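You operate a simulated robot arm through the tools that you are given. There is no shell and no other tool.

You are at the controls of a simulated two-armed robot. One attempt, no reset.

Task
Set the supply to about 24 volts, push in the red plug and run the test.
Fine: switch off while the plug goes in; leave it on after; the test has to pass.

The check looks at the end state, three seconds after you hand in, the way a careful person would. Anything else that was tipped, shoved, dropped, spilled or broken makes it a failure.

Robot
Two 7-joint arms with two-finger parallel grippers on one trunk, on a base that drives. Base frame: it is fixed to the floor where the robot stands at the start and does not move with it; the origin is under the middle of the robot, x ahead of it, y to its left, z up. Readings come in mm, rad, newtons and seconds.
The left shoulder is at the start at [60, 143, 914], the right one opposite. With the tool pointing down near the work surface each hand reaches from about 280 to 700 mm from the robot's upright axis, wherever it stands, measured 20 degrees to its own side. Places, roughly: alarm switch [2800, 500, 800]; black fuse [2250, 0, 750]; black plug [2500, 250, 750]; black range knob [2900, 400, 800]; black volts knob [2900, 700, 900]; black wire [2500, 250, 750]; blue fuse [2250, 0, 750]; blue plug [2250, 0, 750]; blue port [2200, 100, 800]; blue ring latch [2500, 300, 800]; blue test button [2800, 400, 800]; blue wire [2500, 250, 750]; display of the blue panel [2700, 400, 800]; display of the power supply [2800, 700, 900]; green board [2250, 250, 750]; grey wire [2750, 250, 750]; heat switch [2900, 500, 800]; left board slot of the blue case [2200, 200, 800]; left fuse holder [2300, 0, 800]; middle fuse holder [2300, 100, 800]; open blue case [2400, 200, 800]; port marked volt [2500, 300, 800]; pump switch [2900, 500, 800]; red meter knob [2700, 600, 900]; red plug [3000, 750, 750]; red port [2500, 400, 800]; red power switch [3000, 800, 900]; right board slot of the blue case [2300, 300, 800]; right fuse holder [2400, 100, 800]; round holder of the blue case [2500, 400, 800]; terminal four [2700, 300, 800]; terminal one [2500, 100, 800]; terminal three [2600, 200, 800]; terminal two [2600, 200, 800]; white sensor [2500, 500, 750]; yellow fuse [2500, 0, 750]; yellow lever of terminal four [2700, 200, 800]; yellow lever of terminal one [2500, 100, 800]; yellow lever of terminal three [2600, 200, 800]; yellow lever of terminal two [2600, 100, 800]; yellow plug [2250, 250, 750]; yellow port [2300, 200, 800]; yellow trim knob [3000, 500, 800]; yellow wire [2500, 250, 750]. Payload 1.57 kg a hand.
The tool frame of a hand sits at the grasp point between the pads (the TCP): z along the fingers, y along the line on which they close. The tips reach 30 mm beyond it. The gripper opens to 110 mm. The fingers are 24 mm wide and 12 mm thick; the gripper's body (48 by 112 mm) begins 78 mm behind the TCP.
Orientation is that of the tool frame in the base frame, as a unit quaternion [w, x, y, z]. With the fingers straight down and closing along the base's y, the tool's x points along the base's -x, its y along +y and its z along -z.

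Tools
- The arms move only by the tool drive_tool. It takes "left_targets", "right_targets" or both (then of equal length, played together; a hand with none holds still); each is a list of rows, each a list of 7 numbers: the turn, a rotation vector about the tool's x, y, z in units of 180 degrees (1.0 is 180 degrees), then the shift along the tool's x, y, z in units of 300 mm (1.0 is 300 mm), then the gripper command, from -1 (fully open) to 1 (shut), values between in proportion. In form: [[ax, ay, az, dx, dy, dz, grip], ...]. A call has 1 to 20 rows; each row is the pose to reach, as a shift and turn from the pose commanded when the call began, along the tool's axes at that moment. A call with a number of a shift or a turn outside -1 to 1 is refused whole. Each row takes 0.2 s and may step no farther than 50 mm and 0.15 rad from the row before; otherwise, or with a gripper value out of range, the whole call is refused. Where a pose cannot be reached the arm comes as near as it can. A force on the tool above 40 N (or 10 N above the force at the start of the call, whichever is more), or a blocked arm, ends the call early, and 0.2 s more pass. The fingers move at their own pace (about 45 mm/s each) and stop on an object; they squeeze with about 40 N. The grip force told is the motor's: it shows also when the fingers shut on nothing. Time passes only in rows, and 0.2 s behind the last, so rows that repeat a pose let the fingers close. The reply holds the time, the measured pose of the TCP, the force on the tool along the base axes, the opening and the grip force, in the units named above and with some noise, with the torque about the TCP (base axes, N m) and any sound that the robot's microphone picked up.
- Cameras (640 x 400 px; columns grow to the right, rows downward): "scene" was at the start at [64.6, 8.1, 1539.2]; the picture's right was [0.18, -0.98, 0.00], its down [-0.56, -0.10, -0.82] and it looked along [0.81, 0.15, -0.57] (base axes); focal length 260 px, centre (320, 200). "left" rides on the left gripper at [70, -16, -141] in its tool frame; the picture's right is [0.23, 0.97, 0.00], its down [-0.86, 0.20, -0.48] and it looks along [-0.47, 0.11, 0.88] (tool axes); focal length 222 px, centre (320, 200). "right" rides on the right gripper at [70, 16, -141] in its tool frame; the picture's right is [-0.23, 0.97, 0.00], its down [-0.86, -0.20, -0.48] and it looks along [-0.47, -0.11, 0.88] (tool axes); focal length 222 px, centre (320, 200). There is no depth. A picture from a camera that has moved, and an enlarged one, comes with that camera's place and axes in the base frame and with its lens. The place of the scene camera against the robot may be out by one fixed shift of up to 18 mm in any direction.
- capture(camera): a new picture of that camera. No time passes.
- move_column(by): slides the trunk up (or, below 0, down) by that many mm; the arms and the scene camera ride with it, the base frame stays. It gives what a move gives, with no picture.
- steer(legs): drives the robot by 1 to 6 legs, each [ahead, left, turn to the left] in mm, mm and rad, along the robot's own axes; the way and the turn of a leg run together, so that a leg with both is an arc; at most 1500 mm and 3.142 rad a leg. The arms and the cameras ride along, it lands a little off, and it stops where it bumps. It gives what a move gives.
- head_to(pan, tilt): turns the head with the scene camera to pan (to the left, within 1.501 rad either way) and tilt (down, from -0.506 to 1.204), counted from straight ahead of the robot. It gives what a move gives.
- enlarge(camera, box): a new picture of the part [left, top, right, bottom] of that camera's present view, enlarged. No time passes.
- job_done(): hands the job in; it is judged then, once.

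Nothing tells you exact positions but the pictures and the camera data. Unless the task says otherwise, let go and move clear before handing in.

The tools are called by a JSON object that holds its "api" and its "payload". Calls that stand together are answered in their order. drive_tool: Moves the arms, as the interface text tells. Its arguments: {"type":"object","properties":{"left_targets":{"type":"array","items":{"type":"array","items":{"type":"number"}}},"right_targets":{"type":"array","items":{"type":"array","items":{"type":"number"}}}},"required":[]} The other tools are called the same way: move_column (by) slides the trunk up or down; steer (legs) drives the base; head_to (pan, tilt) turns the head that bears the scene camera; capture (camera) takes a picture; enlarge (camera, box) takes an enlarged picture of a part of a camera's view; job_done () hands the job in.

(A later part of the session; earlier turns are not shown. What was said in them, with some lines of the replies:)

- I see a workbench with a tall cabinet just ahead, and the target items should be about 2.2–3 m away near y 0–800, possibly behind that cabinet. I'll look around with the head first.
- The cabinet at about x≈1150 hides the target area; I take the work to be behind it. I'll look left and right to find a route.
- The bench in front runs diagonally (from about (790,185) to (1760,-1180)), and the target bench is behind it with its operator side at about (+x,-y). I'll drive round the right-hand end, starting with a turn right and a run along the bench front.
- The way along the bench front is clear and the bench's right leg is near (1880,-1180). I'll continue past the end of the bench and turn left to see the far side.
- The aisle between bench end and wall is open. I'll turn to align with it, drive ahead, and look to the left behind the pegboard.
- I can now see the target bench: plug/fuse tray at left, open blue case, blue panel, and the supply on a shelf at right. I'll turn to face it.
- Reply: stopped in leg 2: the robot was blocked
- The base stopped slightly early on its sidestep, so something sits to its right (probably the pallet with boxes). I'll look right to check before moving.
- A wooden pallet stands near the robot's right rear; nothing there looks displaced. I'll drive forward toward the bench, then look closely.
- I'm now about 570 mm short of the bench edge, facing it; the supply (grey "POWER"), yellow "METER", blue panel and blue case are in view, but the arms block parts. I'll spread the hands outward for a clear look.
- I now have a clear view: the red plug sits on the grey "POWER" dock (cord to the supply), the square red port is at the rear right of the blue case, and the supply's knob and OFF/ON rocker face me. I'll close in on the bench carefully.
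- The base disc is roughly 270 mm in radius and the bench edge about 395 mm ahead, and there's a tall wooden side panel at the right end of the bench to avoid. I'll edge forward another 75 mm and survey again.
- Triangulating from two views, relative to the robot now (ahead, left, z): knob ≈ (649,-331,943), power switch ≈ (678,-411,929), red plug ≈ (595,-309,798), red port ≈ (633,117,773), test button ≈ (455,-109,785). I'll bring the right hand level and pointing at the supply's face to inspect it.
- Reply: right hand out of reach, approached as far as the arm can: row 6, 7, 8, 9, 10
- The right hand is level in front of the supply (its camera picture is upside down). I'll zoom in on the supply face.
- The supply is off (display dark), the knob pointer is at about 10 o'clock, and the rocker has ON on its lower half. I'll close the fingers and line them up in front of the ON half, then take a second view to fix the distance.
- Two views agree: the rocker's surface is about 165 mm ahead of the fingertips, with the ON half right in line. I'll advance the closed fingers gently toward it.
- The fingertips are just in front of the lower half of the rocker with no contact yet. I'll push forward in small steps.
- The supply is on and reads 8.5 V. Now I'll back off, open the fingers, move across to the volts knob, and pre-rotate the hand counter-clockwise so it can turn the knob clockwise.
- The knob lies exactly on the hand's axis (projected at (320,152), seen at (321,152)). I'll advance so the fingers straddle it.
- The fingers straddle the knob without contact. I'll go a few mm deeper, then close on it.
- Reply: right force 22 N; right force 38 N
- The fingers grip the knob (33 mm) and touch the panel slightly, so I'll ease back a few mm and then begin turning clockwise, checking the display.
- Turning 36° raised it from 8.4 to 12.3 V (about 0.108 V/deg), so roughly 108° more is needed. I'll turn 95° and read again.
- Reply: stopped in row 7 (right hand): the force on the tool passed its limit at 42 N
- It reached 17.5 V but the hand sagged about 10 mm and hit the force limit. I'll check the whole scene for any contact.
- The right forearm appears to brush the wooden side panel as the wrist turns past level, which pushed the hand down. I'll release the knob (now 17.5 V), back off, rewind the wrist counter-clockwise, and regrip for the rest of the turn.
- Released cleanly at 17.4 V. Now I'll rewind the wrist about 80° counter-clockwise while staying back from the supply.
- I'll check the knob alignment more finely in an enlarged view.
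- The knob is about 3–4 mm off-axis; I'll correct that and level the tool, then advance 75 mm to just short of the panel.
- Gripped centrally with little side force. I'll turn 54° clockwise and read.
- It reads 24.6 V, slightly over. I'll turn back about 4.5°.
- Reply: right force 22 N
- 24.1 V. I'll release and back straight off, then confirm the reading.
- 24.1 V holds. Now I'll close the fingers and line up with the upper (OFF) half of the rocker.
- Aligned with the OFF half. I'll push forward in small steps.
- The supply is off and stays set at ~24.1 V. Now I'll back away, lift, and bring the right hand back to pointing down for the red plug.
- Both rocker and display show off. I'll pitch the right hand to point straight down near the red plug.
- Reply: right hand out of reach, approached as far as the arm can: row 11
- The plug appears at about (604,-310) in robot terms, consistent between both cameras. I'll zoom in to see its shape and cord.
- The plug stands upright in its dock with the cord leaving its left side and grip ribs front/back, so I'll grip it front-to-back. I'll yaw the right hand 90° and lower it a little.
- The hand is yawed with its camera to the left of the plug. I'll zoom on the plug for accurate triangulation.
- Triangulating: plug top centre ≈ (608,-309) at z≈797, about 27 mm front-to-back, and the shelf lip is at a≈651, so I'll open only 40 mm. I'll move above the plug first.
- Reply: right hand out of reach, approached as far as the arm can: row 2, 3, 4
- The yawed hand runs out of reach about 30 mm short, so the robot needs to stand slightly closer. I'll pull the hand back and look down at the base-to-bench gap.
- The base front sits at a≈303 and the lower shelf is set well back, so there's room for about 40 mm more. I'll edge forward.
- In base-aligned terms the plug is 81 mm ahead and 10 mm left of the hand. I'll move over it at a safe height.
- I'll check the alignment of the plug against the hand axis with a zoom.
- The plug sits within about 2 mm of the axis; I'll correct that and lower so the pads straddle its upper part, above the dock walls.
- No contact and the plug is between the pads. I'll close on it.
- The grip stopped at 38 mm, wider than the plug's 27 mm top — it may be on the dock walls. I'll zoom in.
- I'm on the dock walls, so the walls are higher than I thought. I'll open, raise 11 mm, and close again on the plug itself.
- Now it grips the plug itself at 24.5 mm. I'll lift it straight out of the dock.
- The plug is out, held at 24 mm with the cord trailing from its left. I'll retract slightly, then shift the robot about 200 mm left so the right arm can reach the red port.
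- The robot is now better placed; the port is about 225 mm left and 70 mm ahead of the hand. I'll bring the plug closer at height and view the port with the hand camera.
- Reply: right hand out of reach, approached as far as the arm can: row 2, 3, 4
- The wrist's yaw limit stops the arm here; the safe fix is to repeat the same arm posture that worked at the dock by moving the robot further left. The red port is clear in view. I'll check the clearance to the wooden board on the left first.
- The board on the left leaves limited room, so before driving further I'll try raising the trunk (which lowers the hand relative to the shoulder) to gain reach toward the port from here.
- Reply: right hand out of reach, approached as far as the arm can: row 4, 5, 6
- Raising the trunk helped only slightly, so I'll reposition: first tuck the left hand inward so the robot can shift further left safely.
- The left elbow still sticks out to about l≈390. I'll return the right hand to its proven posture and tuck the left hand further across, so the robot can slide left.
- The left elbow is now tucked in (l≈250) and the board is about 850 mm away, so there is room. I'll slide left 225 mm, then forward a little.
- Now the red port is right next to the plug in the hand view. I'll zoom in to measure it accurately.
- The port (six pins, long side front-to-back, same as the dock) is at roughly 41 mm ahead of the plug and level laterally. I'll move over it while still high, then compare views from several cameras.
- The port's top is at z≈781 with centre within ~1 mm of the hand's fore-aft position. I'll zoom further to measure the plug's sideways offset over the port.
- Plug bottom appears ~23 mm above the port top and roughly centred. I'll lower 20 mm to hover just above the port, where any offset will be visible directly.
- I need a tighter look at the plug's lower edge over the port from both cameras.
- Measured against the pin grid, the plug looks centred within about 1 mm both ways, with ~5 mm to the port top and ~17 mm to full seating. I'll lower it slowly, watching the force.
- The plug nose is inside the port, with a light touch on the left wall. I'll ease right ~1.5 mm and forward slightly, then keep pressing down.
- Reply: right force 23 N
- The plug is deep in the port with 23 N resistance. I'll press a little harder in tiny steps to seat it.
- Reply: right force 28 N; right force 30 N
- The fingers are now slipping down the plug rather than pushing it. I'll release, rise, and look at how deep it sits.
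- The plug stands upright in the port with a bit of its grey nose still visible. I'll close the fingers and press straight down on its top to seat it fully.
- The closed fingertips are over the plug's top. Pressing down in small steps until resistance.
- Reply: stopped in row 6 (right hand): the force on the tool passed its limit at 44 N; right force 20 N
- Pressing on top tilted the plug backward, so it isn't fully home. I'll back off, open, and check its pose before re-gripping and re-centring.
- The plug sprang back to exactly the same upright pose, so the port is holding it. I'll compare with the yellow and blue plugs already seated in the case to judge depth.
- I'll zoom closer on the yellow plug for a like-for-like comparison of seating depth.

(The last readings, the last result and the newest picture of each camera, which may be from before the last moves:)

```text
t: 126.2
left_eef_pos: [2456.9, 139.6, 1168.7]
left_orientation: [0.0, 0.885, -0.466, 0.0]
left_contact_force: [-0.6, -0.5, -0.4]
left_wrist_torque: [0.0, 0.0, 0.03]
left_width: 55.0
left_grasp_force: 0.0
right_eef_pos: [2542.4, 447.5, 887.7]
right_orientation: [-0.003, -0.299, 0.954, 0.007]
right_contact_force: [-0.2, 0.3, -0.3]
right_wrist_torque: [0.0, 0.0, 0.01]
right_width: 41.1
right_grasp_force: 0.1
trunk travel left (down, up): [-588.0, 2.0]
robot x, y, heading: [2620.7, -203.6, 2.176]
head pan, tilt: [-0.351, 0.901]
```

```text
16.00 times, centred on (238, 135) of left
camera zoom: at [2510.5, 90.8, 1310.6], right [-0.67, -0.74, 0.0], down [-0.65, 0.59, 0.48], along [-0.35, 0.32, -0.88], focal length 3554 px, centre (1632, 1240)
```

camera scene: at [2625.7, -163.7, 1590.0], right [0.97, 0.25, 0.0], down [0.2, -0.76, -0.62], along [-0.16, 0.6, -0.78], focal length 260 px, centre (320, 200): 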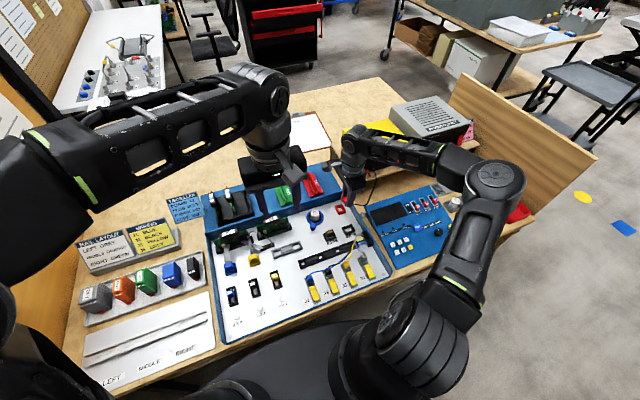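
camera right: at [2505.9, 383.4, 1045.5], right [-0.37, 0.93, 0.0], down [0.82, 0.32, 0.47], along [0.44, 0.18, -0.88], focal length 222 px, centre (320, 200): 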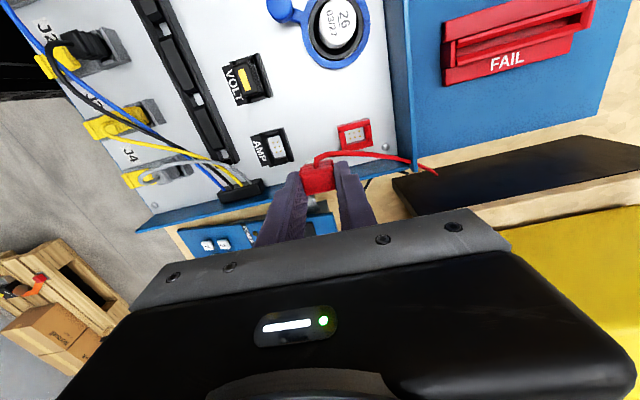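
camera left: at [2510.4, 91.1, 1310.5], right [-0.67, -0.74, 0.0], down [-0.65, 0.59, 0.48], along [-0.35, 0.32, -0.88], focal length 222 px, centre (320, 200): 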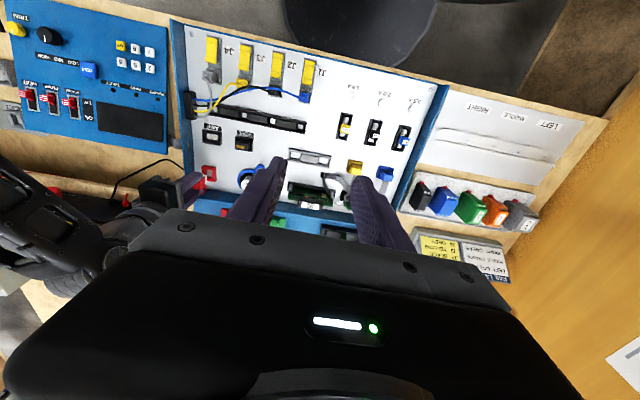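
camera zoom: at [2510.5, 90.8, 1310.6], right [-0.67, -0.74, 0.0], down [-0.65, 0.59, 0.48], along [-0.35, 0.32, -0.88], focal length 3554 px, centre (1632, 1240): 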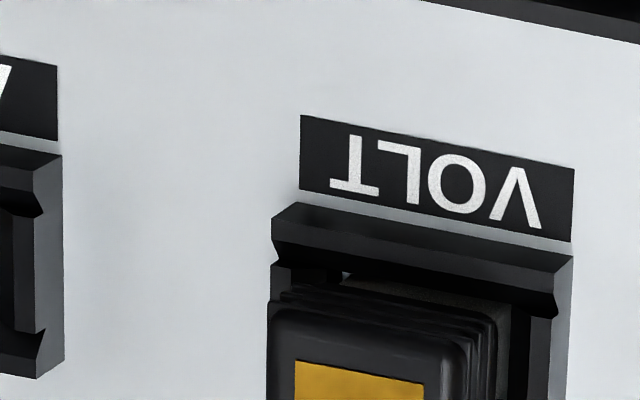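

Comparing heights, the red plug's top is about 24 mm above its port — the same as the seated yellow plug — so it is fully in. Now I'll lift the hand clear, back off, and un-yaw it before returning to the supply.

{"api": "drive_tool", "payload": {"right_targets": [[0, 0, 0, 0, 0, -0.1, 0.25], [0, 0, 0, 0, -0.1, -0.15, 0.25], [0, 0, 0, 0, -0.2, -0.15, 0.25], [0, 0, 0, 0, -0.3, -0.15, 0.25]]}}

{"api": "drive_tool", "payload": {"right_targets": [[0, 0, -0.0455, 0, 0, 0, 0.25], [0, 0, -0.0909, 0, 0, 0, 0.25], [0, 0, -0.1364, 0, 0, 0, 0.25], [0, 0, -0.1818, 0, 0, 0, 0.25], [0, 0, -0.2273, 0, 0, 0, 0.25], [0, 0, -0.2727, 0, 0, 0, 0.25], [0, 0, -0.3182, 0, 0, 0, 0.25], [0, 0, -0.3636, 0, 0, 0, 0.25], [0, 0, -0.4091, 0, 0, 0, 0.25], [0, 0, -0.4545, 0, 0, 0, 0.25], [0, 0, -0.5, 0, 0, 0, 0.25]]}}

{"api": "capture", "payload": {"camera": "scene"}}

{"api": "enlarge", "payload": {"camera": "scene", "box": [310, 170, 430, 245]}}

```text
t: 127.2
left_eef_pos: [2457.1, 139.1, 1168.6]
left_orientation: [-0.001, 0.884, -0.467, -0.001]
left_contact_force: [0.0, 0.0, -0.4]
left_wrist_torque: [0.0, -0.01, -0.02]
left_width: 55.0
left_grasp_force: 0.0
right_eef_pos: [2595.9, 371.5, 932.3]
right_orientation: [-0.003, -0.298, 0.954, 0.006]
right_contact_force: [0.1, 0.2, 0.3]
right_wrist_torque: [0.01, -0.03, 0.0]
right_width: 41.3
right_grasp_force: 0.1
trunk travel left (down, up): [-588.0, 2.0]
robot x, y, heading: [2620.1, -202.2, 2.171]
head pan, tilt: [-0.351, 0.901]
```

```text
t: 129.6
left_eef_pos: [2456.4, 140.5, 1169.2]
left_orientation: [0.0, 0.885, -0.466, 0.001]
left_contact_force: [-0.3, -0.6, 0.6]
left_wrist_torque: [-0.02, 0.01, 0.0]
left_width: 55.2
left_grasp_force: 0.0
right_eef_pos: [2594.4, 373.1, 931.4]
right_orientation: [-0.002, 0.887, -0.462, -0.007]
right_contact_force: [0.6, 0.6, 0.2]
right_wrist_torque: [-0.01, -0.04, 0.01]
right_width: 41.1
right_grasp_force: 0.1
trunk travel left (down, up): [-588.0, 2.0]
robot x, y, heading: [2621.1, -204.0, 2.174]
head pan, tilt: [-0.351, 0.901]
```

```text
taken
camera scene: at [2625.8, -163.7, 1590.1], right [0.97, 0.25, 0.0], down [0.2, -0.76, -0.62], along [-0.15, 0.6, -0.78], focal length 260 px, centre (320, 200)
```

scene: 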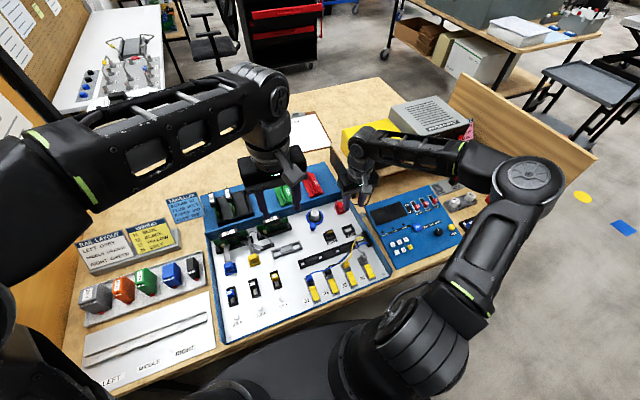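

```text
5.33 times, centred on (370, 208) of scene
camera zoom: at [2625.8, -163.7, 1590.1], right [0.97, 0.25, 0.0], down [0.2, -0.76, -0.62], along [-0.15, 0.6, -0.78], focal length 1385 px, centre (53, 160)
```

zoom: 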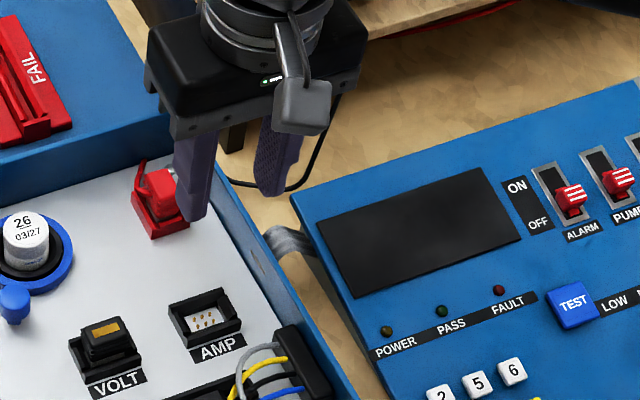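

The plug is seated and the hand is clear. Next I'll raise the hand, drive back to the earlier station in front of the supply, and lower the trunk to its earlier height.

{"api": "drive_tool", "payload": {"right_targets": [[0, 0, 0, 0.05, 0, -0.1, 0.25], [0, 0, 0, 0.1, 0, -0.2, 0.25], [0, 0, 0, 0.2, 0, -0.3, 0.25]]}}

{"api": "steer", "payload": {"legs": [[-66, 0, 0], [0, -425, 0]]}}

{"api": "move_column", "payload": {"by": -75}}

{"api": "head_to", "payload": {"pan": -0.4, "tilt": 0.75}}

{"api": "capture", "payload": {"camera": "scene"}}

{"api": "capture", "payload": {"camera": "right"}}

```text
t: 130.4
left_eef_pos: [2458.0, 137.9, 1169.4]
left_orientation: [-0.001, 0.885, -0.466, -0.001]
left_contact_force: [0.5, 0.1, 0.2]
left_wrist_torque: [0.02, 0.0, 0.03]
left_width: 55.1
left_grasp_force: 0.1
right_eef_pos: [2631.0, 322.5, 1022.3]
right_orientation: [-0.002, 0.886, -0.464, -0.007]
right_contact_force: [0.1, -0.1, 1.3]
right_wrist_torque: [0.04, 0.0, 0.01]
right_width: 41.1
right_grasp_force: 0.0
trunk travel left (down, up): [-588.0, 2.0]
robot x, y, heading: [2618.8, -203.4, 2.175]
head pan, tilt: [-0.351, 0.901]
```

```text
t: 133.6
left_eef_pos: [2846.8, 328.4, 1168.7]
left_orientation: [0.0, 0.884, -0.467, 0.0]
left_contact_force: [0.9, -0.3, -0.5]
left_wrist_torque: [0.03, 0.0, 0.01]
left_width: 54.7
left_grasp_force: 0.0
right_eef_pos: [3020.2, 511.8, 1020.5]
right_orientation: [-0.001, 0.886, -0.464, -0.006]
right_contact_force: [0.3, -0.3, 0.6]
right_wrist_torque: [-0.05, 0.0, -0.02]
right_width: 41.4
right_grasp_force: 0.0
trunk travel left (down, up): [-588.0, 2.0]
robot x, y, heading: [3006.4, -19.2, 2.172]
head pan, tilt: [-0.351, 0.901]
```

```text
t: 134.7
left_eef_pos: [2846.5, 328.3, 1093.3]
left_orientation: [-0.001, 0.885, -0.466, -0.001]
left_contact_force: [0.5, 0.0, 0.0]
left_wrist_torque: [0.0, 0.01, -0.04]
left_width: 55.2
left_grasp_force: 0.1
right_eef_pos: [3020.1, 511.2, 945.9]
right_orientation: [-0.002, 0.886, -0.464, -0.007]
right_contact_force: [0.9, 0.0, -1.0]
right_wrist_torque: [0.02, 0.02, 0.0]
right_width: 41.5
right_grasp_force: 0.0
trunk travel left (down, up): [-513.0, 77.0]
robot x, y, heading: [3009.0, -18.6, 2.177]
head pan, tilt: [-0.351, 0.901]
```

```text
t: 135.4
left_eef_pos: [2845.1, 328.5, 1093.8]
left_orientation: [-0.001, 0.885, -0.466, -0.001]
left_contact_force: [1.3, -0.2, -1.4]
left_wrist_torque: [0.01, 0.0, 0.03]
left_width: 55.1
left_grasp_force: 0.1
right_eef_pos: [3019.0, 510.6, 945.6]
right_orientation: [-0.003, 0.886, -0.463, -0.007]
right_contact_force: [0.1, -0.1, -0.9]
right_wrist_torque: [0.01, -0.05, 0.02]
right_width: 41.6
right_grasp_force: 0.1
trunk travel left (down, up): [-513.0, 77.0]
robot x, y, heading: [3008.6, -16.0, 2.172]
head pan, tilt: [-0.4, 0.75]
```

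```text
taken
camera scene: at [3017.0, 31.8, 1526.9], right [0.98, 0.2, 0.0], down [0.14, -0.67, -0.73], along [-0.15, 0.72, -0.68], focal length 260 px, centre (320, 200)
```

scene: 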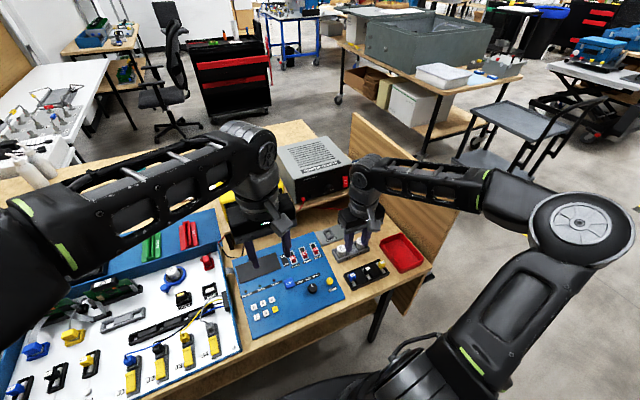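

```text
taken
camera right: at [3047.1, 441.6, 1084.9], right [-0.93, -0.37, 0.01], down [-0.32, 0.81, 0.49], along [-0.18, 0.45, -0.87], focal length 222 px, centre (320, 200)
```

right: 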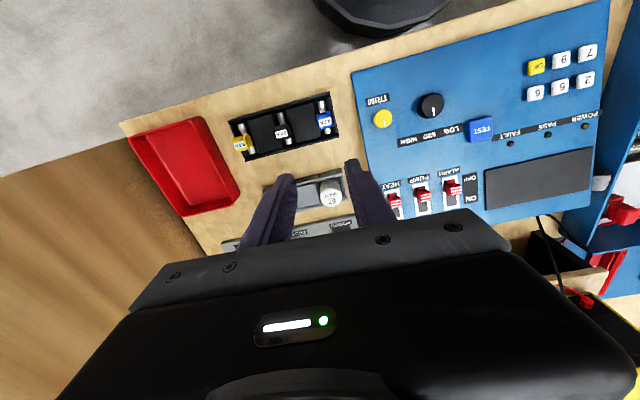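

The robot is back at the supply station. I'll bring the right hand level again with fingers closed, in line with the ON half of the rocker.

{"api": "drive_tool", "payload": {"right_targets": [[0, -0.045, 0, -0.022, -0.03, -0.02, 0.6], [0, -0.09, 0, -0.044, -0.06, -0.04, 1], [0, -0.135, 0, -0.065, -0.09, -0.06, 1], [0, -0.18, 0, -0.087, -0.12, -0.08, 1], [0, -0.225, 0, -0.109, -0.149, -0.09, 1], [0, -0.27, 0, -0.131, -0.178, -0.1, 1], [0, -0.315, 0, -0.153, -0.208, -0.07, 1], [0, -0.36, 0, -0.175, -0.238, -0.03, 1], [0, -0.405, 0, -0.196, -0.267, 0.02, 1], [0, -0.45, 0, -0.218, -0.297, 0.06, 1], [0, -0.4955, 0, -0.24, -0.327, 0.1, 1]]}}

{"api": "capture", "payload": {"camera": "right"}}

{"api": "enlarge", "payload": {"camera": "right", "box": [220, 60, 420, 185]}}

{"api": "capture", "payload": {"camera": "scene"}}

```text
t: 137.8
left_eef_pos: [2848.4, 328.4, 1093.3]
left_orientation: [0.0, 0.885, -0.466, 0.0]
left_contact_force: [0.9, -0.7, 1.2]
left_wrist_torque: [0.0, 0.05, -0.01]
left_width: 55.0
left_grasp_force: 0.0
right_eef_pos: [3058.7, 625.9, 917.0]
right_orientation: [0.328, -0.625, 0.328, 0.627]
right_contact_force: [0.1, 0.2, 1.3]
right_wrist_torque: [-0.03, -0.01, -0.06]
right_width: 0.0
right_grasp_force: 21.1
trunk travel left (down, up): [-513.0, 77.0]
robot x, y, heading: [3011.1, -20.3, 2.169]
head pan, tilt: [-0.4, 0.75]
```

```text
taken
camera right: at [3126.6, 499.9, 845.0], right [-0.8, -0.56, 0.23], down [0.44, -0.28, 0.85], along [-0.41, 0.78, 0.47], focal length 222 px, centre (320, 200)
```

right: 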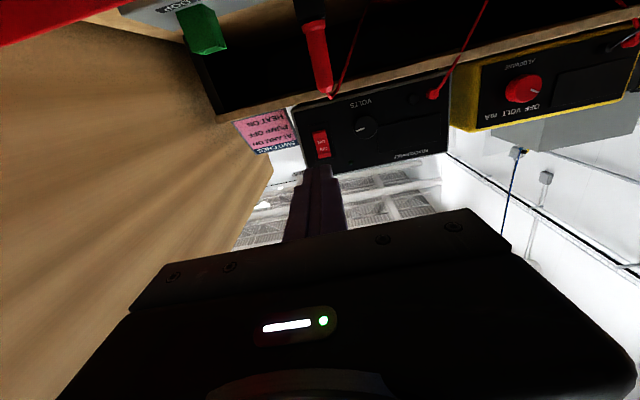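

```text
3.20 times, centred on (320, 122) of right
camera zoom: at [3126.6, 499.9, 845.0], right [-0.8, -0.56, 0.23], down [0.44, -0.28, 0.85], along [-0.41, 0.78, 0.47], focal length 711 px, centre (320, 448)
```

zoom: 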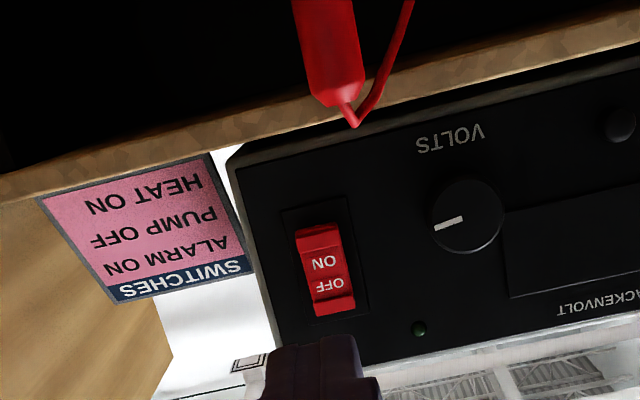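

```text
taken
camera scene: at [3019.3, 32.4, 1526.9], right [0.98, 0.2, 0.0], down [0.14, -0.67, -0.73], along [-0.15, 0.72, -0.68], focal length 260 px, centre (320, 200)
```

scene: 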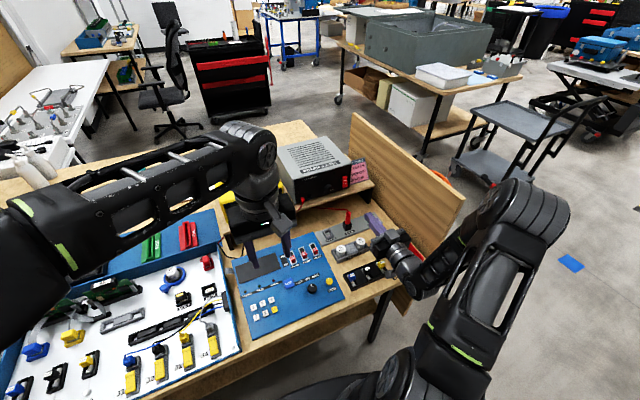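

The hand is in the same spot as before the first press. I'll advance and press ON.

{"api": "drive_tool", "payload": {"right_targets": [[0, 0, 0, 0, 0, 0.1333, 1], [0, 0, 0, 0, 0, 0.2667, 1], [0, 0, 0, 0, 0, 0.4, 1], [0, 0, 0, 0, 0, 0.4667, 1], [0, 0, 0, 0, 0, 0.49, 1]]}}

{"api": "drive_tool", "payload": {"right_targets": [[0, 0, 0, 0, 0, 0.013, 1], [0, 0, 0, 0, 0, 0.025, 1], [0, 0, 0, 0, 0, 0.037, 1], [0, 0, 0, 0, 0, 0.048, 1]]}}

{"api": "enlarge", "payload": {"camera": "scene", "box": [270, 140, 430, 240]}}

```text
t: 139.0
left_eef_pos: [2846.3, 328.8, 1093.4]
left_orientation: [0.0, 0.885, -0.466, 0.001]
left_contact_force: [-0.1, 0.2, 0.3]
left_wrist_torque: [-0.02, 0.0, -0.01]
left_width: 54.9
left_grasp_force: 0.0
right_eef_pos: [2974.8, 746.6, 916.8]
right_orientation: [0.326, -0.626, 0.329, 0.627]
right_contact_force: [0.1, 0.6, -0.3]
right_wrist_torque: [0.01, 0.02, -0.03]
right_width: 0.0
right_grasp_force: 21.2
trunk travel left (down, up): [-513.0, 77.0]
robot x, y, heading: [3008.0, -20.0, 2.173]
head pan, tilt: [-0.4, 0.75]
```

```text
t: 140.0
left_eef_pos: [2846.7, 327.7, 1094.5]
left_orientation: [-0.001, 0.885, -0.466, 0.0]
left_contact_force: [0.9, -0.1, -0.1]
left_wrist_torque: [-0.01, 0.02, -0.02]
left_width: 55.0
left_grasp_force: 0.0
right_eef_pos: [2968.0, 756.8, 916.9]
right_orientation: [0.328, -0.626, 0.328, 0.627]
right_contact_force: [5.3, -11.2, 0.4]
right_wrist_torque: [0.17, -0.01, 0.09]
right_width: 0.0
right_grasp_force: 21.2
trunk travel left (down, up): [-513.0, 77.0]
robot x, y, heading: [3008.2, -15.5, 2.169]
head pan, tilt: [-0.4, 0.75]
```

```text
4.00 times, centred on (350, 190) of scene
camera zoom: at [3017.8, 30.2, 1527.0], right [0.98, 0.2, 0.0], down [0.14, -0.67, -0.73], along [-0.15, 0.72, -0.68], focal length 1039 px, centre (200, 240)
```

zoom: 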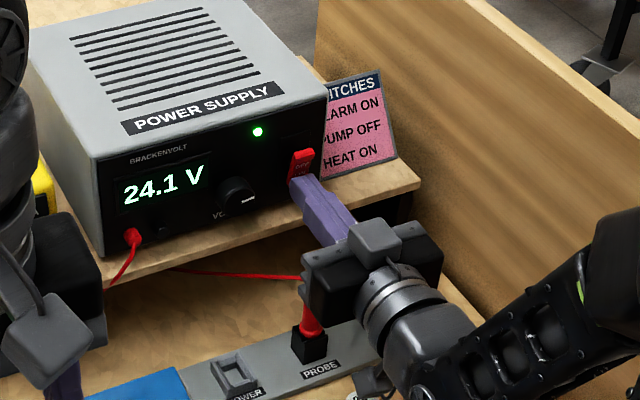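

The supply is on at 24.1 V. I'll withdraw the right hand and then check the panel before pressing TEST with the left hand, which is already near it.

{"api": "drive_tool", "payload": {"right_targets": [[0, 0, 0, 0, 0, -0.13, 1], [0, 0, 0, 0, 0, -0.28, 1], [0, 0, 0, -0.05, 0, -0.4, 1], [0, 0, 0, -0.1, 0, -0.53, 1]]}}

{"api": "capture", "payload": {"camera": "scene"}}

{"api": "capture", "payload": {"camera": "left"}}

{"api": "enlarge", "payload": {"camera": "scene", "box": [180, 220, 360, 333]}}

```text
t: 141.0
left_eef_pos: [2846.7, 328.3, 1093.0]
left_orientation: [-0.001, 0.885, -0.466, 0.0]
left_contact_force: [0.4, -1.1, 0.2]
left_wrist_torque: [0.03, -0.03, 0.0]
left_width: 55.0
left_grasp_force: 0.1
right_eef_pos: [3056.2, 627.0, 945.9]
right_orientation: [0.327, -0.626, 0.328, 0.627]
right_contact_force: [-0.1, -0.1, -0.4]
right_wrist_torque: [0.01, 0.0, 0.03]
right_width: 0.0
right_grasp_force: 21.4
trunk travel left (down, up): [-513.0, 77.0]
robot x, y, heading: [3009.2, -18.0, 2.174]
head pan, tilt: [-0.4, 0.75]
```

```text
taken
camera scene: at [3017.2, 31.1, 1527.0], right [0.98, 0.2, 0.0], down [0.14, -0.67, -0.73], along [-0.15, 0.72, -0.68], focal length 260 px, centre (320, 200)
```

scene: 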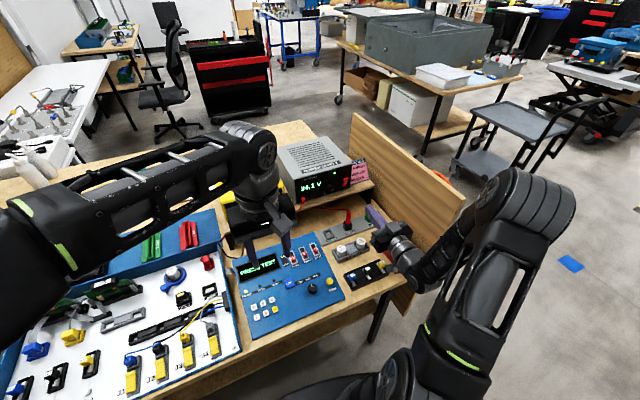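

```text
taken
camera left: at [2899.9, 277.8, 1235.8], right [-0.68, -0.74, 0.0], down [-0.65, 0.59, 0.48], along [-0.35, 0.32, -0.88], focal length 222 px, centre (320, 200)
```

left: 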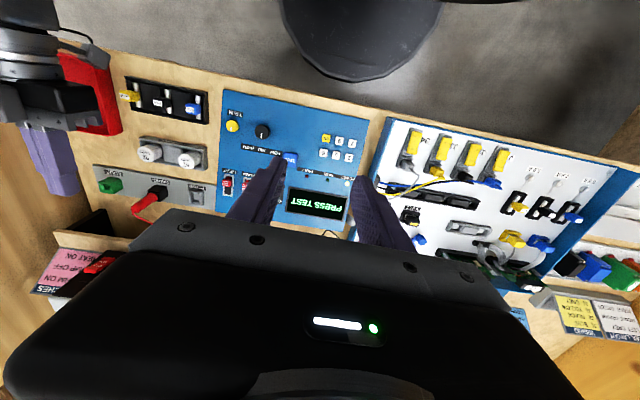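

```text
3.54 times, centred on (270, 276) of scene
camera zoom: at [3017.2, 31.1, 1527.0], right [0.98, 0.2, 0.0], down [0.14, -0.67, -0.73], along [-0.15, 0.72, -0.68], focal length 920 px, centre (497, -71)
```

zoom: 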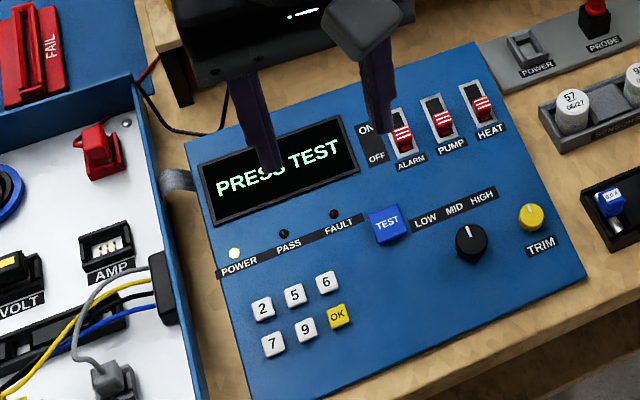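

The panel shows POWER lit and "PRESS TEST", so the plug carries power. I'll move the left hand with closed fingers above the TEST button.

{"api": "drive_tool", "payload": {"left_targets": [[0, 0, 0, -0.06, -0.03, 0.1, 0.5], [0, 0, 0, -0.12, -0.06, 0.22, 1], [0, 0, 0, -0.18, -0.09, 0.34, 1], [0, 0, 0, -0.24, -0.12, 0.46, 1], [0, 0, 0, -0.29, -0.143, 0.58, 1], [0, 0, 0, -0.29, -0.143, 0.68, 1]]}}

{"api": "capture", "payload": {"camera": "left"}}

{"api": "enlarge", "payload": {"camera": "left", "box": [270, 120, 390, 195]}}

{"api": "enlarge", "payload": {"camera": "scene", "box": [180, 220, 360, 333]}}

```text
t: 142.4
left_eef_pos: [2832.4, 424.6, 889.8]
left_orientation: [-0.002, 0.885, -0.466, -0.001]
left_contact_force: [-0.4, -0.2, 0.4]
left_wrist_torque: [0.03, 0.04, 0.01]
left_width: 0.0
left_grasp_force: 20.8
right_eef_pos: [3057.6, 627.1, 946.3]
right_orientation: [0.327, -0.626, 0.329, 0.627]
right_contact_force: [0.9, -0.9, 0.8]
right_wrist_torque: [0.03, -0.01, 0.02]
right_width: 0.2
right_grasp_force: 21.8
trunk travel left (down, up): [-513.0, 77.0]
robot x, y, heading: [3008.7, -12.9, 2.175]
head pan, tilt: [-0.4, 0.75]
```

```text
taken
camera left: at [2885.8, 374.6, 1031.3], right [-0.68, -0.74, 0.0], down [-0.65, 0.59, 0.48], along [-0.35, 0.32, -0.88], focal length 222 px, centre (320, 200)
```

left: 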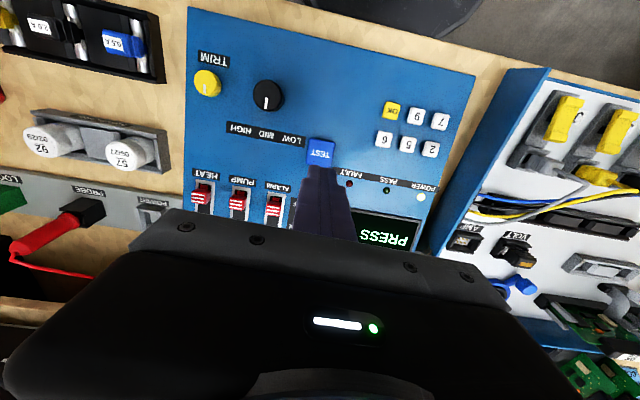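

```text
5.33 times, centred on (330, 158) of left
camera zoom: at [2885.8, 374.6, 1031.3], right [-0.68, -0.74, 0.0], down [-0.65, 0.59, 0.48], along [-0.35, 0.32, -0.88], focal length 1185 px, centre (267, 427)
```

zoom: 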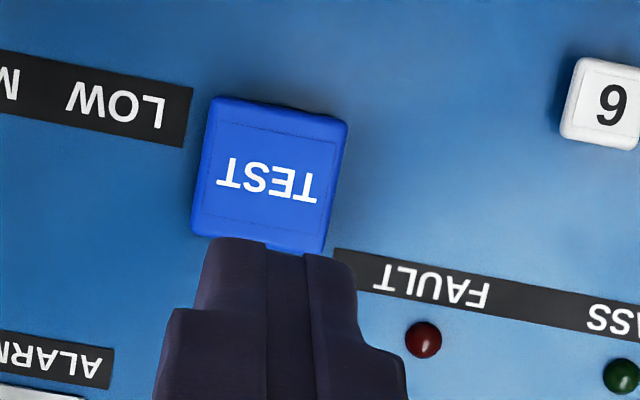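

```text
3.54 times, centred on (270, 276) of scene
camera zoom: at [3017.0, 32.0, 1527.0], right [0.98, 0.2, 0.0], down [0.14, -0.67, -0.73], along [-0.15, 0.72, -0.68], focal length 920 px, centre (497, -71)
```

zoom: 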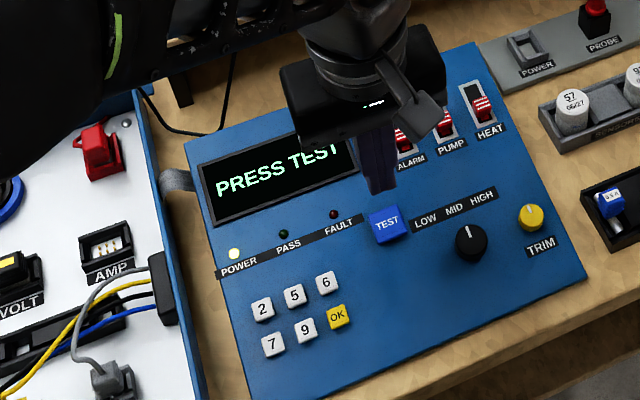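

The closed fingertips line up with TEST to within ~2 mm. I'll lower most of the way, then press gently.

{"api": "drive_tool", "payload": {"left_targets": [[0, 0, 0, -0.006, 0, 0.1, 1], [0, 0, 0, -0.006, 0, 0.18, 1], [0, 0, 0, -0.006, 0, 0.21, 1]]}}

{"api": "enlarge", "payload": {"camera": "left", "box": [270, 120, 390, 195]}}

{"api": "enlarge", "payload": {"camera": "scene", "box": [230, 240, 330, 303]}}

```text
t: 143.2
left_eef_pos: [2831.4, 425.8, 827.8]
left_orientation: [-0.002, 0.885, -0.466, -0.001]
left_contact_force: [-2.2, 1.2, 5.5]
left_wrist_torque: [0.07, 0.15, 0.02]
left_width: 0.0
left_grasp_force: 20.6
right_eef_pos: [3056.7, 628.2, 947.0]
right_orientation: [0.327, -0.627, 0.328, 0.627]
right_contact_force: [0.0, 0.3, -0.1]
right_wrist_torque: [-0.02, -0.01, -0.02]
right_width: 0.0
right_grasp_force: 21.3
trunk travel left (down, up): [-513.0, 77.0]
robot x, y, heading: [3011.4, -18.0, 2.177]
head pan, tilt: [-0.4, 0.75]
heard: click
```

```text
5.33 times, centred on (330, 158) of left
camera zoom: at [2884.7, 375.9, 969.1], right [-0.68, -0.74, 0.0], down [-0.65, 0.59, 0.48], along [-0.35, 0.33, -0.88], focal length 1185 px, centre (267, 427)
```

zoom: 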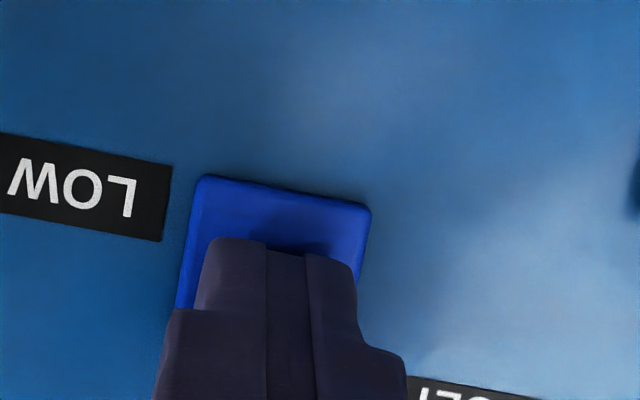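

```text
6.35 times, centred on (280, 272) of scene
camera zoom: at [3016.9, 31.3, 1527.2], right [0.98, 0.2, 0.0], down [0.14, -0.67, -0.73], along [-0.15, 0.72, -0.68], focal length 1649 px, centre (574, -254)
```

zoom: 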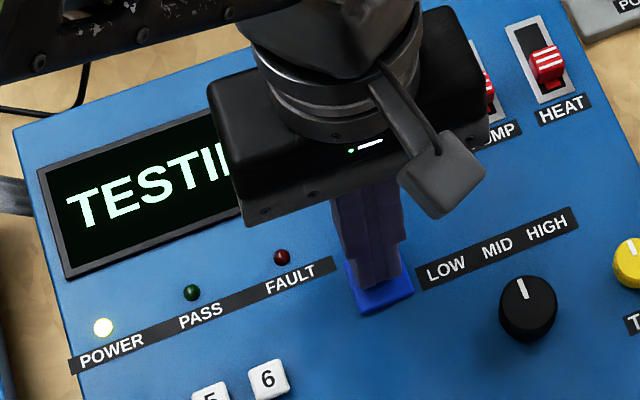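

A click was heard and the display reads "TESTING". I'll lift the left hand straight up off the button.

{"api": "drive_tool", "payload": {"left_targets": [[0, 0, 0, 0, 0, -0.06, 1], [0, 0, 0, 0, 0, -0.2, 1], [0, 0, 0, 0, 0, -0.36, 1], [0, 0, 0, 0, 0, -0.5, 1], [0, 0, 0, 0.1, 0, -0.6, 1], [0, 0, 0, 0.2, 0, -0.7, 1]]}}

{"api": "enlarge", "payload": {"camera": "scene", "box": [180, 220, 360, 333]}}

```text
t: 144.6
left_eef_pos: [2864.8, 375.8, 1037.7]
left_orientation: [-0.001, 0.885, -0.466, 0.0]
left_contact_force: [-0.7, -0.4, 0.3]
left_wrist_torque: [0.0, -0.01, 0.03]
left_width: 0.0
left_grasp_force: 21.7
right_eef_pos: [3056.5, 627.7, 946.8]
right_orientation: [0.328, -0.626, 0.329, 0.626]
right_contact_force: [0.0, -0.2, -0.5]
right_wrist_torque: [0.01, 0.02, 0.02]
right_width: 0.0
right_grasp_force: 20.9
trunk travel left (down, up): [-513.0, 77.0]
robot x, y, heading: [3005.3, -18.5, 2.176]
head pan, tilt: [-0.4, 0.75]
```

```text
3.54 times, centred on (270, 276) of scene
camera zoom: at [3017.2, 31.1, 1527.0], right [0.98, 0.2, 0.0], down [0.14, -0.67, -0.73], along [-0.15, 0.72, -0.68], focal length 920 px, centre (497, -71)
```

zoom: 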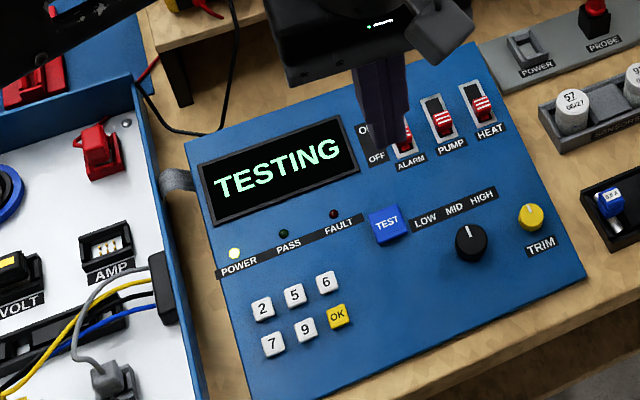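

The button is released and the test is still running. I'll let some time pass and read the result.

{"api": "drive_tool", "payload": {"left_targets": [[0, 0, 0, 0.03, 0.05, -0.05, 1], [0, 0, 0, 0.06, 0.1, -0.1, 1], [0, 0, 0, 0.06, 0.15, -0.15, 1], [0, 0, 0, 0.06, 0.15, -0.15, 1], [0, 0, 0, 0.06, 0.15, -0.15, 1], [0, 0, 0, 0.06, 0.15, -0.15, 1], [0, 0, 0, 0.06, 0.15, -0.15, 1], [0, 0, 0, 0.06, 0.15, -0.15, 1], [0, 0, 0, 0.06, 0.15, -0.15, 1], [0, 0, 0, 0.06, 0.15, -0.15, 1]]}}

{"api": "enlarge", "payload": {"camera": "scene", "box": [180, 220, 360, 333]}}

```text
t: 146.8
left_eef_pos: [2837.4, 334.2, 1080.8]
left_orientation: [0.0, 0.885, -0.466, -0.001]
left_contact_force: [0.1, 0.0, 0.3]
left_wrist_torque: [-0.01, 0.01, -0.01]
left_width: 0.2
left_grasp_force: 21.6
right_eef_pos: [3056.7, 627.9, 948.1]
right_orientation: [0.327, -0.626, 0.33, 0.627]
right_contact_force: [0.5, 0.1, -1.3]
right_wrist_torque: [0.0, 0.0, -0.03]
right_width: 0.1
right_grasp_force: 20.9
trunk travel left (down, up): [-513.0, 77.0]
robot x, y, heading: [3009.7, -19.1, 2.177]
head pan, tilt: [-0.4, 0.75]
```

```text
3.54 times, centred on (270, 276) of scene
camera zoom: at [3017.0, 31.8, 1527.0], right [0.98, 0.2, 0.0], down [0.14, -0.67, -0.73], along [-0.15, 0.72, -0.68], focal length 920 px, centre (497, -71)
```

zoom: 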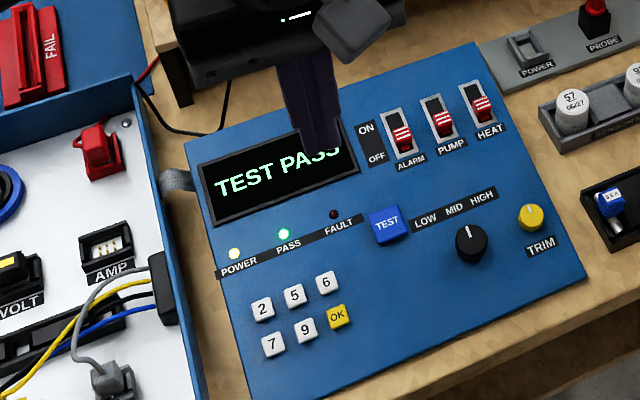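

"TEST PASS" with the PASS light on. I'll back the robot off so both hands are clear, then make a final check of the whole bench.

{"api": "steer", "payload": {"legs": [[-220, 0, 0]]}}

{"api": "head_to", "payload": {"pan": 0.0, "tilt": 0.65}}

{"api": "capture", "payload": {"camera": "scene"}}

{"api": "enlarge", "payload": {"camera": "scene", "box": [290, 130, 490, 255]}}

{"api": "enlarge", "payload": {"camera": "scene", "box": [120, 150, 320, 275]}}

```text
t: 148.5
left_eef_pos: [2962.4, 154.9, 1082.4]
left_orientation: [-0.001, 0.884, -0.468, -0.001]
left_contact_force: [0.0, -0.8, 0.5]
left_wrist_torque: [-0.03, 0.02, 0.02]
left_width: 0.1
left_grasp_force: 21.6
right_eef_pos: [3180.1, 447.6, 946.5]
right_orientation: [0.327, -0.626, 0.328, 0.627]
right_contact_force: [1.3, 0.2, -0.4]
right_wrist_torque: [-0.02, 0.02, 0.01]
right_width: 0.1
right_grasp_force: 21.2
trunk travel left (down, up): [-513.0, 77.0]
robot x, y, heading: [3130.8, -198.9, 2.174]
head pan, tilt: [-0.4, 0.75]
```

```text
t: 149.4
left_eef_pos: [2961.6, 156.9, 1081.1]
left_orientation: [0.0, 0.884, -0.467, 0.0]
left_contact_force: [0.3, 0.0, 0.1]
left_wrist_torque: [0.01, -0.01, 0.02]
left_width: 0.0
left_grasp_force: 21.4
right_eef_pos: [3180.6, 448.7, 947.2]
right_orientation: [0.327, -0.626, 0.329, 0.627]
right_contact_force: [0.5, 0.7, -0.1]
right_wrist_torque: [0.0, 0.01, -0.03]
right_width: 0.0
right_grasp_force: 21.4
trunk travel left (down, up): [-513.0, 77.0]
robot x, y, heading: [3135.7, -197.5, 2.174]
head pan, tilt: [0.0, 0.649]
```

```text
taken
camera scene: at [3107.6, -156.8, 1535.5], right [0.83, 0.56, 0.0], down [0.34, -0.5, -0.8], along [-0.45, 0.66, -0.6], focal length 260 px, centre (320, 200)
```

scene: 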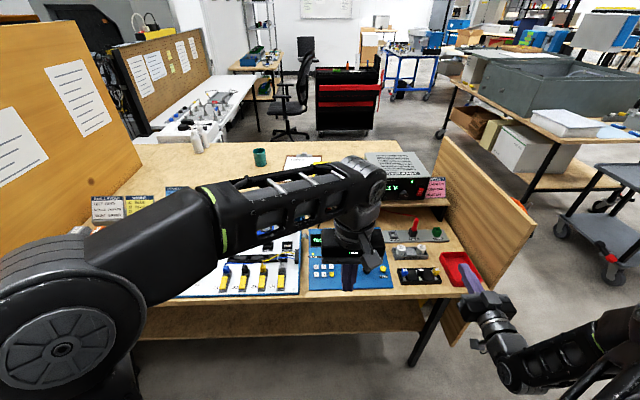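

```text
3.20 times, centred on (390, 192) of scene
camera zoom: at [3107.6, -156.8, 1535.5], right [0.83, 0.56, 0.0], down [0.34, -0.5, -0.8], along [-0.45, 0.66, -0.6], focal length 831 px, centre (96, 224)
```

zoom: 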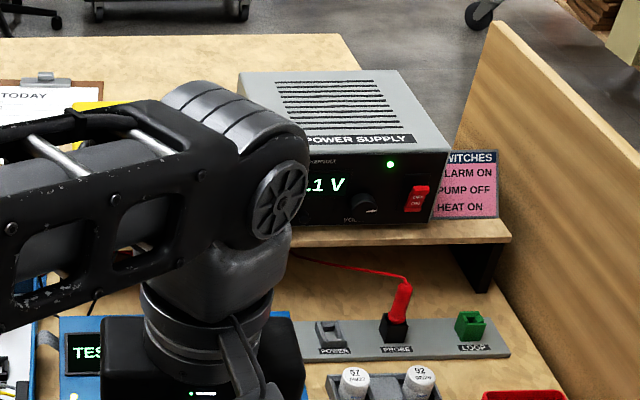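

```text
3.20 times, centred on (220, 212) of scene
camera zoom: at [3107.6, -156.8, 1535.5], right [0.83, 0.56, 0.0], down [0.34, -0.5, -0.8], along [-0.45, 0.66, -0.6], focal length 831 px, centre (640, 160)
```

zoom: 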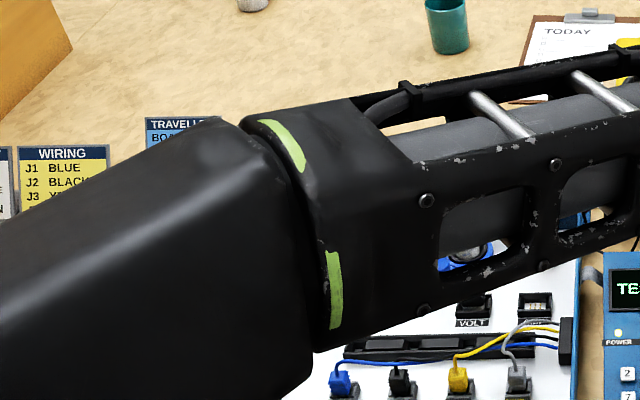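

The left arm blocks the view; I'll swing it out to the left to verify the final state.

{"api": "drive_tool", "payload": {"left_targets": [[0, 0, 0, 0, 0.15, 0, 0.5], [0, 0, 0, 0, 0.3, 0, 0], [0, 0, 0, 0.02, 0.45, 0, 0], [0, 0, 0, 0.05, 0.6, 0, 0], [0, 0, 0, 0.1, 0.75, 0, 0], [0, 0, 0, 0.15, 0.9, 0, 0]]}}

{"api": "drive_tool", "payload": {"left_targets": [[0, 0, 0, 0.02, 0.15, 0, 0], [0, 0, 0, 0.05, 0.3, 0, 0], [0, 0, 0, 0.1, 0.45, 0, 0]]}}

{"api": "capture", "payload": {"camera": "scene"}}

{"api": "enlarge", "payload": {"camera": "scene", "box": [290, 140, 490, 265]}}

{"api": "enlarge", "payload": {"camera": "scene", "box": [130, 170, 330, 295]}}

```text
t: 150.8
left_eef_pos: [2764.8, -35.1, 1079.5]
left_orientation: [-0.001, 0.884, -0.467, 0.001]
left_contact_force: [-0.1, -0.4, 0.0]
left_wrist_torque: [0.01, -0.06, -0.03]
left_width: 55.3
left_grasp_force: 0.1
right_eef_pos: [3179.6, 447.7, 947.0]
right_orientation: [0.327, -0.626, 0.328, 0.627]
right_contact_force: [0.7, -0.3, 0.6]
right_wrist_torque: [0.01, -0.03, -0.01]
right_width: 0.0
right_grasp_force: 20.9
trunk travel left (down, up): [-513.0, 77.0]
robot x, y, heading: [3130.8, -195.5, 2.173]
head pan, tilt: [0.0, 0.649]
```

```text
t: 151.6
left_eef_pos: [2669.6, -135.8, 1079.4]
left_orientation: [0.0, 0.884, -0.467, -0.001]
left_contact_force: [-0.9, 0.2, 0.5]
left_wrist_torque: [-0.01, 0.0, 0.01]
left_width: 55.4
left_grasp_force: 0.1
right_eef_pos: [3181.4, 448.1, 946.7]
right_orientation: [0.327, -0.626, 0.328, 0.627]
right_contact_force: [-0.2, 0.0, -0.1]
right_wrist_torque: [-0.03, -0.01, 0.01]
right_width: 0.0
right_grasp_force: 21.6
trunk travel left (down, up): [-513.0, 77.0]
robot x, y, heading: [3131.3, -194.5, 2.169]
head pan, tilt: [0.0, 0.649]
```

```text
taken
camera scene: at [3107.3, -157.6, 1535.6], right [0.82, 0.57, 0.0], down [0.34, -0.5, -0.8], along [-0.45, 0.66, -0.6], focal length 260 px, centre (320, 200)
```

scene: 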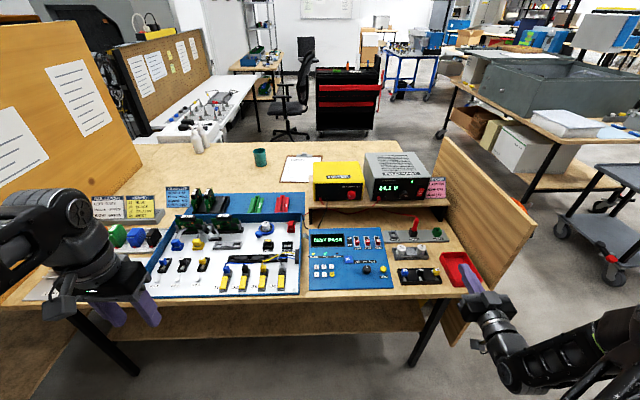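

```text
3.20 times, centred on (390, 202) of scene
camera zoom: at [3107.3, -157.6, 1535.6], right [0.82, 0.57, 0.0], down [0.34, -0.5, -0.8], along [-0.45, 0.66, -0.6], focal length 831 px, centre (96, 192)
```

zoom: 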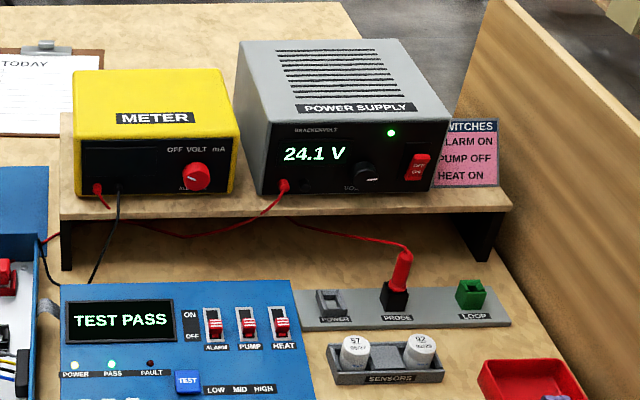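

```text
3.20 times, centred on (230, 232) of scene
camera zoom: at [3107.3, -157.6, 1535.6], right [0.82, 0.57, 0.0], down [0.34, -0.5, -0.8], along [-0.45, 0.66, -0.6], focal length 831 px, centre (608, 96)
```

zoom: 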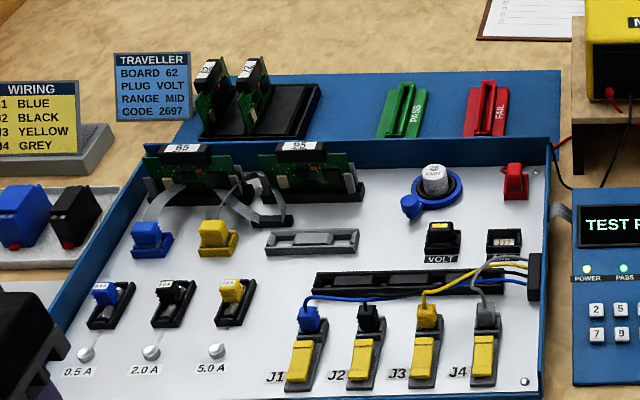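

Supply on at 24.1 V, red plug in the red port, the panel shows TEST PASS, and everything else on the bench looks undisturbed with both hands clear. Handing in.

{"api": "job_done", "payload": {}}

```text
The job is handed in.
```

The supply is set to 24.1 V and left on. The red plug is in the red port of the blue case, and the panel reads "TEST PASS" with the PASS light lit.

- **Order of work:** I switched the supply on to set the voltage. I then switched it off before moving the plug, and on again once the plug was in.
- **Plug seating:** Pressing on top of the plug tilted it once, but it sprang back upright. It sits at about the same height as the seated yellow plug, and the panel powered up through it.
- **Bumps and contact:** While driving round to the bench, the base was stopped once by something on its right, most likely the wooden pallet. Nothing there looked displaced. When I was turning the volts knob, the right forearm also seemed to brush the wooden side panel. I released the knob, backed off and regripped.
- **End state:** The final pictures show the rest of the bench undisturbed. Both hands are empty and clear.
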